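You operate a simulated robot arm through the tools that you are given. There is no shell and no other tool. Be economical: measure what you need, move in short steps, check, and stop when the job is done.

The job below is to be done with a simulated robot arm. You get a single attempt, and the scene is never put back.

TASK
Put one of the brass spacers from the long bench top on the steel plate there.
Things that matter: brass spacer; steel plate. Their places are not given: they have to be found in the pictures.

Only the result counts: the job must be done as asked and must still hold three seconds after the hand-in. Knocking over, shifting, dropping, spilling or breaking anything else fails it.

THE ROBOT
A 7-joint arm with a two-finger parallel gripper, fixed in place. Base frame: the origin is at the foot of the arm, x ahead of it, y to its left, z up; the work surface is at about z = 0. Units: mm, rad, N and s.
With the tool pointing down near the work surface it reaches from about 240 to 620 mm from the base axis. Its first joint turns from -1.152 to 1.152 rad. Payload 2.6 kg.
Tool frame: the origin (TCP) lies between the finger pads and is the grasp point; the fingertips stand 30 mm ahead of it; z points along the fingers, y is the line along which they close. The gripper opens to 94 mm. The fingers are 28 mm wide and 10 mm thick; the gripper's body (50 by 96 mm) begins 55 mm behind the TCP.
Orientation is that of the tool frame in the base frame, as a unit quaternion [x, y, z, w]. With the fingers straight down and closing along the base's y, the tool's x points along the base's -x, its y along +y and its z along -z.

THE INTERFACE
- The arm moves only by the tool jog_arm. Its argument "series" is text: rows parted by semicolons, each of 6 numbers parted by spaces: the shift along the tool's x, y, z in units of 30 mm (1.0 is 30 mm), then the turn, a rotation vector about the tool's x, y, z in units of 6 degrees (1.0 is 6 degrees). In form: dx dy dz rx ry rz; .... A call has 1 to 10 rows; each row shifts and turns the commanded pose from where the row before left it, along the tool's axes as they then stand. "claw" is the finger opening in mm, from 0 to 94, set as the call begins (left out, the last holds). A call with a number of a shift or a turn outside -1 to 1 is refused whole. Each row takes 0.2 s and may step no farther than 50 mm and 0.15 rad from the row before; otherwise, or with a gripper value out of range, the whole call is refused. A pose out of reach is approached as far as the arm can. The call stops where the force on the tool passes 40 N (or 10 N more than at its start, if that is more) or the arm is blocked; 0.2 s more then pass. The fingers move at their own pace (about 72 mm/s each) and stop on an object; they squeeze with about 37 N. The grip force told is the motor's: it shows also when the fingers shut on nothing. Time passes only in rows, and 0.2 s behind the last, so rows that do not move let the fingers close. It gives the time, the measured TCP pose, the force on the tool (base axes), the opening and the grip force at its end, in the units of the frame above (readings bear some noise).
- Cameras (640 x 400 px; columns grow to the right, rows downward): "scene" is fixed at [19.4, 451.8, 529.1]; the picture's right is [-0.74, -0.67, 0.00], its down [-0.57, 0.63, -0.54] and it looks along [0.36, -0.40, -0.84] (base axes); focal length 232 px, centre (320, 200). "wrist" rides on the gripper at [-37, 0, -58] in the tool frame; the picture's right is [0.00, -1.00, 0.00], its down [0.97, 0.00, -0.24] and it looks along [0.24, 0.00, 0.97] (tool axes); focal length 218 px, centre (320, 200).
- snapshot(camera): a new picture of that camera. It takes no simulated time.
- point_at(camera, pixels): for up to 12 pixels [column, row] of the newest picture of that camera ("zoom" is the newest enlarged one), the place [x, y, z] in the base frame of the surface seen there, good to about 2 mm, but the place of the scene camera against the robot may be out by one fixed shift of up to 12 mm in any direction. It takes no simulated time.
- zoom(camera, box): a new picture of the part [left, top, right, bottom] of that camera's present view, enlarged. It takes no simulated time.
- sign_off(): hands the job in; it is judged then, once.

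Work in short steps. Measure before you move; look again where a grasp or a placing could have gone wrong, and mend it. You have 60 turns and 30 pictures in all, those below and enlarged ones among them. Open the gripper and draw the arm clear of the work before you hand the job in, unless the task says otherwise; then end with one line.

The tools are called after "Request:" as name(argument=value, ...) on one line, values as JSON. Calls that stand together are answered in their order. jog_arm: Moves the arm, as the interface text tells. Its arguments: {"type":"object","properties":{"series":{"type":"string"},"claw":{"type":"number"}},"required":["series"]} The other tools are called the same way: snapshot (camera) takes a picture; point_at (camera, pixels) gives the place of the surface under pixels of a picture; zoom (camera, box) takes an enlarged picture of a part of a camera's view; sign_off () hands the job in.

At the start:

```text
t: 0.0
tcp_pos: [397.4, 183.1, 224.9]
tool_rot: [0.0, 1.0, 0.0, 0.0]
wrist_force: [-1.0, -0.2, -0.8]
finger_gap: 94.3
gripper_force: 0.2
```

scene: 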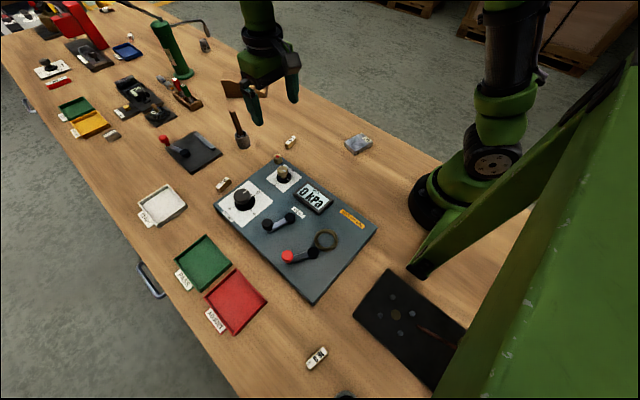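
wrist: 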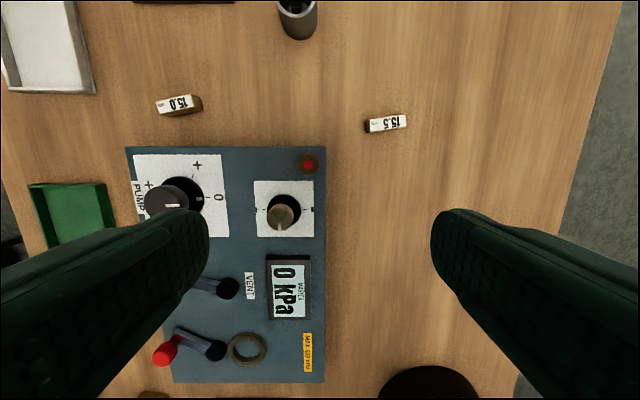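

The wrist view shows labelled blocks at (180,104) and (386,123); a grey plate is at (358,144) in the scene. I zoom in to identify them.

Request:
zoom(camera="scene", box=[200, 100, 400, 225])

Request:
zoom(camera="scene", box=[20, 20, 220, 145])

Request:
zoom(camera="scene", box=[240, 240, 480, 390])

```text
3.20 times, centred on (300, 162) of scene
```

zoom: 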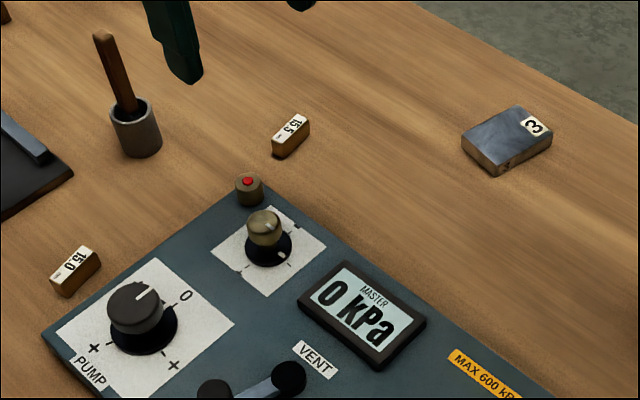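

```text
3.20 times, centred on (120, 82) of scene
```

zoom: 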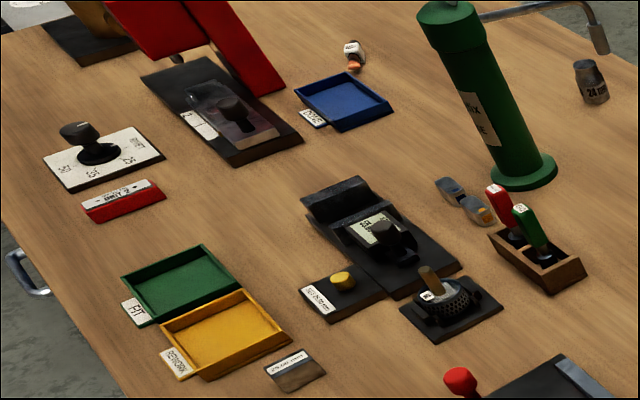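

```text
2.67 times, centred on (360, 315) of scene
```

zoom: 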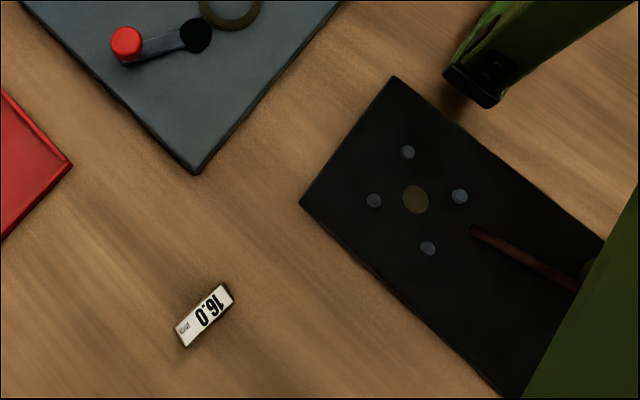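

The spacers 15.0, 15.5 and 16.0 are brass blocks; the plate marked "3" at zoom (507,140) looks like steel. I'll measure 15.5 and the plate in a fresh scene picture and the wrist view.

Request:
point_at(camera="wrist", pixels=[[369, 127], [405, 122], [386, 118], [387, 131], [386, 124], [420, 123], [308, 165]])

Request:
point_at(camera="scene", pixels=[[346, 145], [360, 135], [371, 143], [357, 151], [357, 143], [291, 140], [380, 150], [277, 158]])

```text
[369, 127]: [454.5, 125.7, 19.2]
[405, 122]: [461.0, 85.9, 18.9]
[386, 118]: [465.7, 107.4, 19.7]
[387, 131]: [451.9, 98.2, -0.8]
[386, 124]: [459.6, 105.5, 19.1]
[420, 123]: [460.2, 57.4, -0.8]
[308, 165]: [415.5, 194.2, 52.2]
```

```text
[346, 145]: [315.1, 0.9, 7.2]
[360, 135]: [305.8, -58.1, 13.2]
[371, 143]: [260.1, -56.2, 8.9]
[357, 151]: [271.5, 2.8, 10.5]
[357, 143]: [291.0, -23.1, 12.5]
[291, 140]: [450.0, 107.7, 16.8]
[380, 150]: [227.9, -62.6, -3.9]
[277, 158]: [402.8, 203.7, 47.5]
```

The 15.5 spacer is centred near (458,106), top z≈19, long axis roughly along y; the plate centre is near (296,-28). I turn the tool 90° first so that it closes along x, with the camera away from the panel.

Request:
jog_arm(series="0 0 0 0 0 1;0 0 0 0 0 1;0 0 0 0 0 1;0 0 0 0 0 1;0 0 0 0 0 1;0 0 0 0 0 1;0 0 0 0 0 1;0 0 0 0 0 1;0 0 0 0 0 1;0 0 0 0 0 1", claw=60)

Request:
jog_arm(series="0 0 0 0 0 1;0 0 0 0 0 1;0 0 0 0 0 1;0 0 0 0 0 1;0 0 0 0 0 1;-0.8 0.7 0 0 0 0;-0.9 0.7 0 0 0 0;-0.9 0.7 0 0 0 0;0 0 0 0 0 0")

Request:
snapshot(camera="wrist")

```text
t: 2.2
tcp_pos: [397.9, 182.0, 225.6]
tool_rot: [0.501, 0.865, 0.0, 0.001]
wrist_force: [-0.5, 0.2, -1.0]
finger_gap: 59.7
gripper_force: 0.2
```

```text
t: 4.2
tcp_pos: [461.3, 103.4, 225.5]
tool_rot: [0.707, 0.707, 0.0, 0.0]
wrist_force: [-1.0, 0.7, -0.2]
finger_gap: 60.1
gripper_force: 0.1
```

```text
24 pictures are left
```

wrist: 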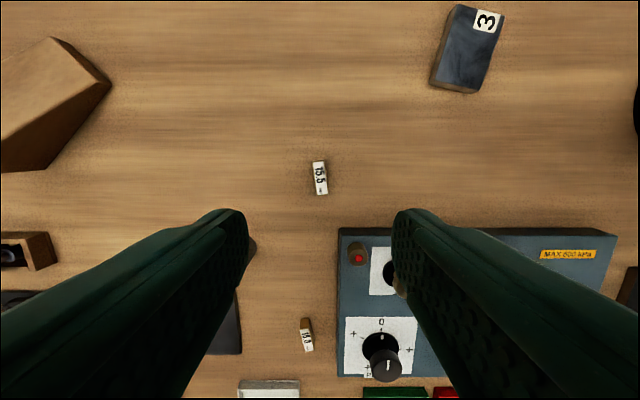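

Both the spacer (320,178) and plate (467,48) are visible now. I zoom and measure them with the wrist camera.

Request:
point_at(camera="wrist", pixels=[[456, 7], [502, 14], [432, 82], [474, 92], [465, 50], [315, 163], [325, 162], [318, 194], [327, 193], [320, 178], [338, 228]])

Request:
zoom(camera="wrist", box=[280, 150, 360, 200])

Request:
zoom(camera="wrist", box=[390, 0, 550, 100])

```text
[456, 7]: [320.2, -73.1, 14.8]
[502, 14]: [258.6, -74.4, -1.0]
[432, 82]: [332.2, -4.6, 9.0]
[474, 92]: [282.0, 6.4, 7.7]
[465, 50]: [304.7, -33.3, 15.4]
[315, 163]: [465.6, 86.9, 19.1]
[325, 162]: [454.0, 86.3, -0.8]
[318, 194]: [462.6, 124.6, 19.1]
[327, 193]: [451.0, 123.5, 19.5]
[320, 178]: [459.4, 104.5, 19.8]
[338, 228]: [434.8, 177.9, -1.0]
```

```text
8.00 times, centred on (320, 175) of wrist
```

zoom: 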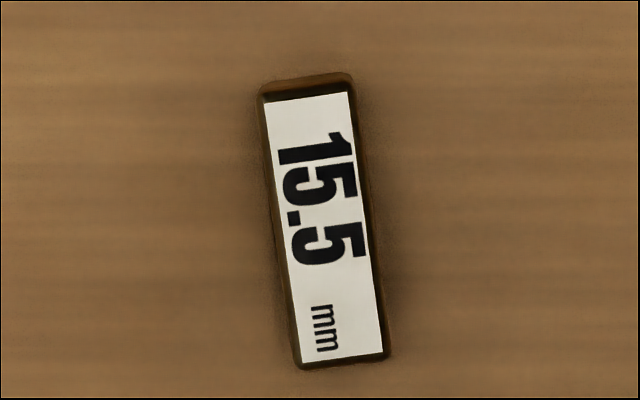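

```text
4.00 times, centred on (470, 50) of wrist
```

zoom: 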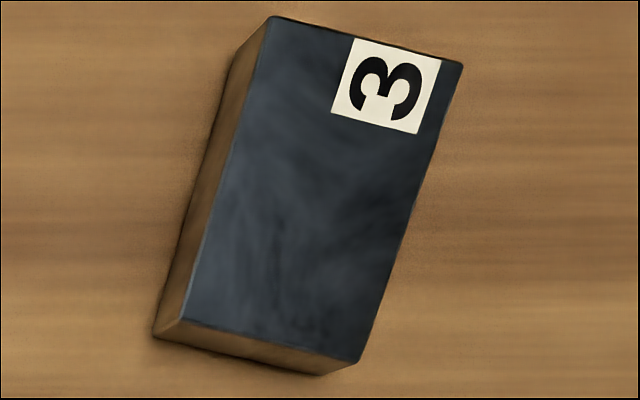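

The plate carries "3" and its top is steel grey. I get its top corners from the zoom.

Request:
point_at(camera="zoom", pixels=[[275, 25], [453, 68], [353, 354], [192, 317], [310, 190]])

Request:
jog_arm(series="0 0 0 0 0 -0.6;0 0 0 0 0 -0.65;0 0 1 0 0 0;0 0 1 0 0 0;0 0 1 0 0 0;0 0 1 0 0 0;0 0 0 0 0 0")

Request:
snapshot(camera="wrist")

```text
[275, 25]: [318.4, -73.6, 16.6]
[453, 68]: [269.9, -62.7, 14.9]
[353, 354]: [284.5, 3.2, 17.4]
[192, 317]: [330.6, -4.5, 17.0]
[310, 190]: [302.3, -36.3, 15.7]
```

```text
t: 5.8
tcp_pos: [460.7, 103.5, 106.4]
tool_rot: [0.659, 0.752, 0.001, -0.001]
wrist_force: [-0.6, 0.2, 0.7]
finger_gap: 59.7
gripper_force: 0.0
```

```text
21 pictures are left
```

wrist: 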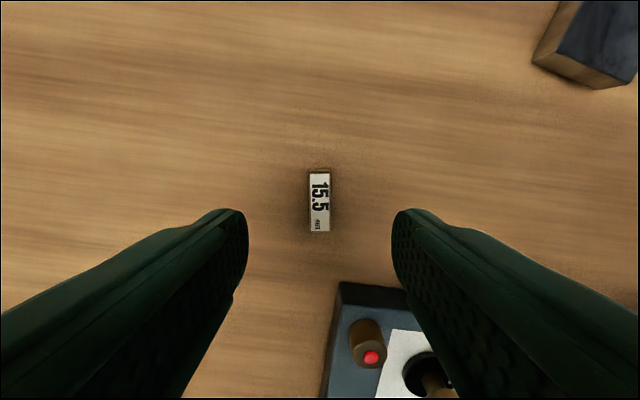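

The spacer is aligned at (319,201), between the fingers. I measure its centre once more.

Request:
point_at(camera="wrist", pixels=[[319, 175], [320, 229], [312, 202], [328, 202], [320, 202], [340, 285], [390, 300], [371, 357]])

```text
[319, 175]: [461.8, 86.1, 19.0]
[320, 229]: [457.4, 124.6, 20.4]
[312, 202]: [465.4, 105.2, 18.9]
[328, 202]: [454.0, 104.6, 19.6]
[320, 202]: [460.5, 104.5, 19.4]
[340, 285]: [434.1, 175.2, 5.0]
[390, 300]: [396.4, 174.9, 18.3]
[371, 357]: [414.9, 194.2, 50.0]
```

Centre is (459.7,105), 1.5 mm off in tool x. With tips 30 mm ahead of the TCP, I go down to TCP z≈34 (tips at 4 mm).

Request:
jog_arm(series="0.05 0 0.8 0 0 0;0 0 0.8 0 0 0;0 0 0.5 0 0 0;0 0 0.3 0 0 0;0 0 0 0 0 0")

Request:
jog_arm(series="0 0 0 0 0 0;0 0 0 0 0 0;0 0 0 0 0 0;0 0 0 0 0 0;0 0 0 0 0 0", claw=0)

```text
t: 7.0
tcp_pos: [460.2, 106.4, 33.4]
tool_rot: [0.659, 0.752, -0.001, 0.0]
wrist_force: [0.0, 0.0, 0.0]
finger_gap: 59.9
gripper_force: 0.1
```

```text
t: 8.2
tcp_pos: [459.9, 105.6, 32.3]
tool_rot: [0.66, 0.751, 0.0, 0.0]
wrist_force: [0.2, 0.9, 1.0]
finger_gap: 14.5
gripper_force: 37.0
```

The fingers stopped at 14.5 mm with 37 N, so the spacer is held. I lift it and check.

Request:
jog_arm(series="0 0 -0.5 0 0 0;0 0 -1 0 0 0;0 0 -1 0 0 0;0 0 -0.8 0 0 0;0 0 0 0 0 1;0 0 0 0 0 1;0 0 0 0 0 1;0 0 0 0 0 0.12;0 0 0 0 0 0")

Request:
snapshot(camera="wrist")

```text
t: 10.2
tcp_pos: [460.7, 105.4, 131.0]
tool_rot: [0.773, 0.634, 0.0, 0.0]
wrist_force: [-0.3, -0.7, -1.2]
finger_gap: 14.4
gripper_force: 37.2
```

```text
20 pictures are left
```

wrist: 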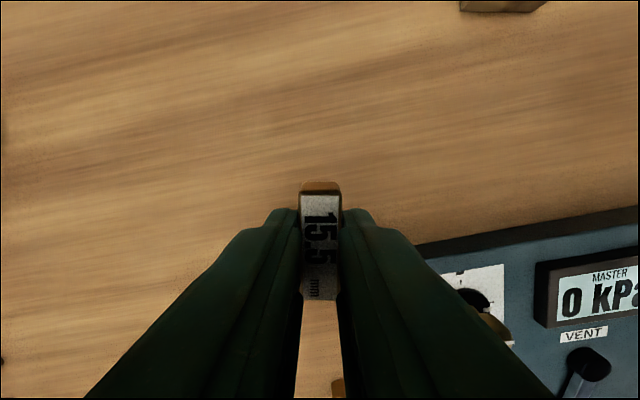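

The spacer hangs level and the tool now matches the plate's direction (about 101°). I carry it over the plate at (301,-34).

Request:
jog_arm(series="-0.936 -0.717 0 0 0 0;-0.936 -0.717 0 0 0 0;-0.936 -0.717 0 0 0 0;-0.936 -0.717 0 0 0 0;-0.936 -0.717 0 0 0 0;-0.936 -0.717 0 0 0 0;0 0 0 0 0 0;0 0 0 0 0 0")

Request:
snapshot(camera="wrist")

Request:
snapshot(camera="scene")

```text
t: 12.0
tcp_pos: [300.5, -35.2, 133.1]
tool_rot: [0.772, 0.635, 0.0, 0.0]
wrist_force: [-0.3, 0.7, -1.1]
finger_gap: 14.6
gripper_force: 37.1
```

```text
19 pictures are left
```

wrist: 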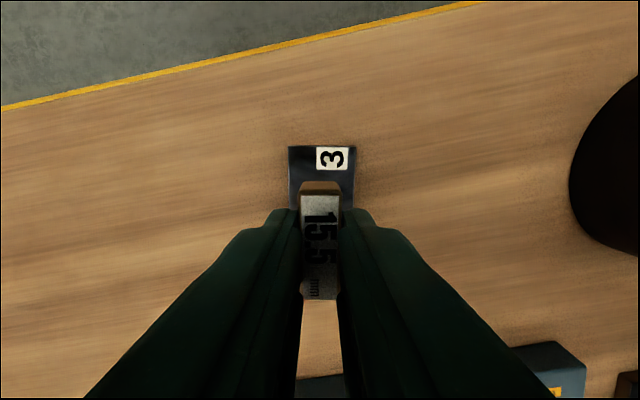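

```text
18 pictures are left
```

scene: 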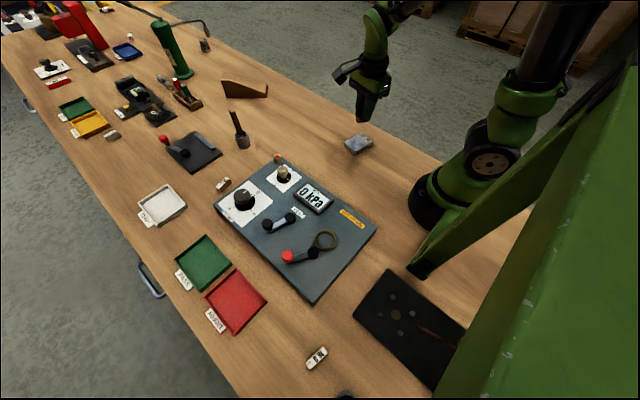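

Spacer and plate are lined up (plate x-centre 322, spacer 320). I lower to about z 56, then creep down.

Request:
jog_arm(series="0 0 0.9 0 0 0;0 0 0.9 0 0 0;0 0 0.5 0 0 0;0 0 0.2 0 0 0;0 0 0 0 0 0")

Request:
jog_arm(series="0 0 0.05 0 0 0;0 0 0.05 0 0 0;0 0 0 0 0 0")

```text
t: 13.2
tcp_pos: [301.6, -33.8, 56.8]
tool_rot: [0.773, 0.634, 0.0, 0.0]
wrist_force: [1.2, 0.8, -1.2]
finger_gap: 14.8
gripper_force: 37.2
```

```text
t: 14.0
tcp_pos: [301.0, -34.3, 53.9]
tool_rot: [0.773, 0.635, 0.0, 0.0]
wrist_force: [0.0, -0.3, -0.8]
finger_gap: 14.8
gripper_force: 36.7
```

No contact yet at z 53.9; I creep on about a millimetre at a time.

Request:
jog_arm(series="0 0 0.04 0 0 0;0 0 0.04 0 0 0;0 0 0 0 0 0")

Request:
jog_arm(series="0 0 0.03 0 0 0;0 0 0 0 0 0")

Request:
zoom(camera="scene", box=[310, 105, 406, 165])

```text
t: 14.8
tcp_pos: [300.6, -34.8, 51.8]
tool_rot: [0.773, 0.635, 0.0, -0.001]
wrist_force: [-0.4, -0.8, -1.1]
finger_gap: 14.9
gripper_force: 36.6
```

```text
t: 15.4
tcp_pos: [301.3, -35.2, 49.5]
tool_rot: [0.773, 0.635, 0.0, 0.0]
wrist_force: [0.2, -0.7, -0.8]
finger_gap: 14.7
gripper_force: 36.8
```

```text
6.67 times, centred on (358, 135) of scene
```

zoom: 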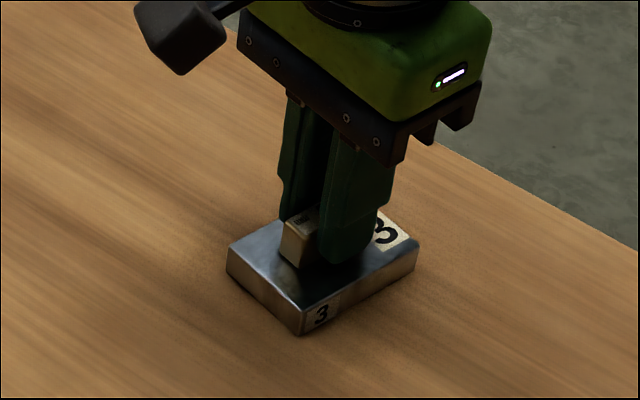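

It is almost on the plate but no force shows yet; I creep on until contact.

Request:
jog_arm(series="0 0 0.03 0 0 0;0 0 0 0 0 0")

Request:
jog_arm(series="0 0 0.03 0 0 0;0 0 0 0 0 0")

```text
t: 16.0
tcp_pos: [302.0, -34.2, 51.1]
tool_rot: [0.773, 0.634, 0.0, 0.001]
wrist_force: [-4.0, 0.7, 13.5]
finger_gap: 14.9
gripper_force: 37.0
```

```text
t: 16.6
tcp_pos: [302.7, -34.3, 49.6]
tool_rot: [0.773, 0.635, 0.001, 0.0]
wrist_force: [-6.9, -0.2, 29.9]
finger_gap: 14.5
gripper_force: 36.7
```

Contact (30 N). I ease back about 1 mm, then release gently to a modest opening and rise.

Request:
jog_arm(series="0 0 -0.05 0 0 0;0 0 0 0 0 0")

Request:
jog_arm(series="0 0 0 0 0 0;0 0 0 0 0 0;0 0 0 0 0 0", claw=40)

Request:
jog_arm(series="0 0 -0.3 0 0 0;0 0 -0.7 0 0 0;0 0 -1 0 0 0;0 0 -1 0 0 0;0 0 -1 0 0 0;0 0 0 0 0 0")

Request:
snapshot(camera="wrist")

Request:
zoom(camera="scene", box=[310, 105, 406, 165])

```text
t: 17.2
tcp_pos: [300.2, -35.0, 50.2]
tool_rot: [0.773, 0.635, -0.001, 0.0]
wrist_force: [-0.9, -0.4, -0.8]
finger_gap: 14.6
gripper_force: 37.2
```

```text
t: 18.0
tcp_pos: [299.4, -34.8, 50.1]
tool_rot: [0.773, 0.635, 0.0, -0.001]
wrist_force: [0.1, -0.8, 0.9]
finger_gap: 40.1
gripper_force: 0.1
```

```text
t: 19.4
tcp_pos: [300.2, -33.9, 170.1]
tool_rot: [0.772, 0.635, 0.0, 0.0]
wrist_force: [0.7, -0.3, 0.4]
finger_gap: 40.0
gripper_force: 0.0
```

```text
16 pictures are left
```

wrist: 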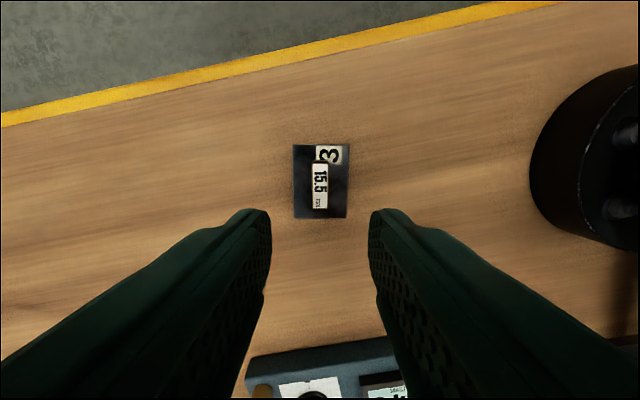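

```text
6.67 times, centred on (358, 135) of scene
```

zoom: 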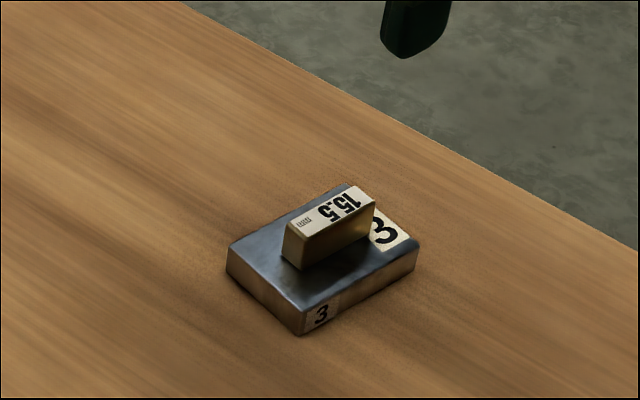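

The 15.5 spacer lies flat and fully on the steel plate, the plate hasn't moved, and the gripper is open and 120 mm above it. I hand in.

Request:
sign_off()

```text
The job is handed in.
```

The 15.5 mm brass spacer is lying flat on the steel plate marked "3", and I've handed the job in with the gripper open and clear.
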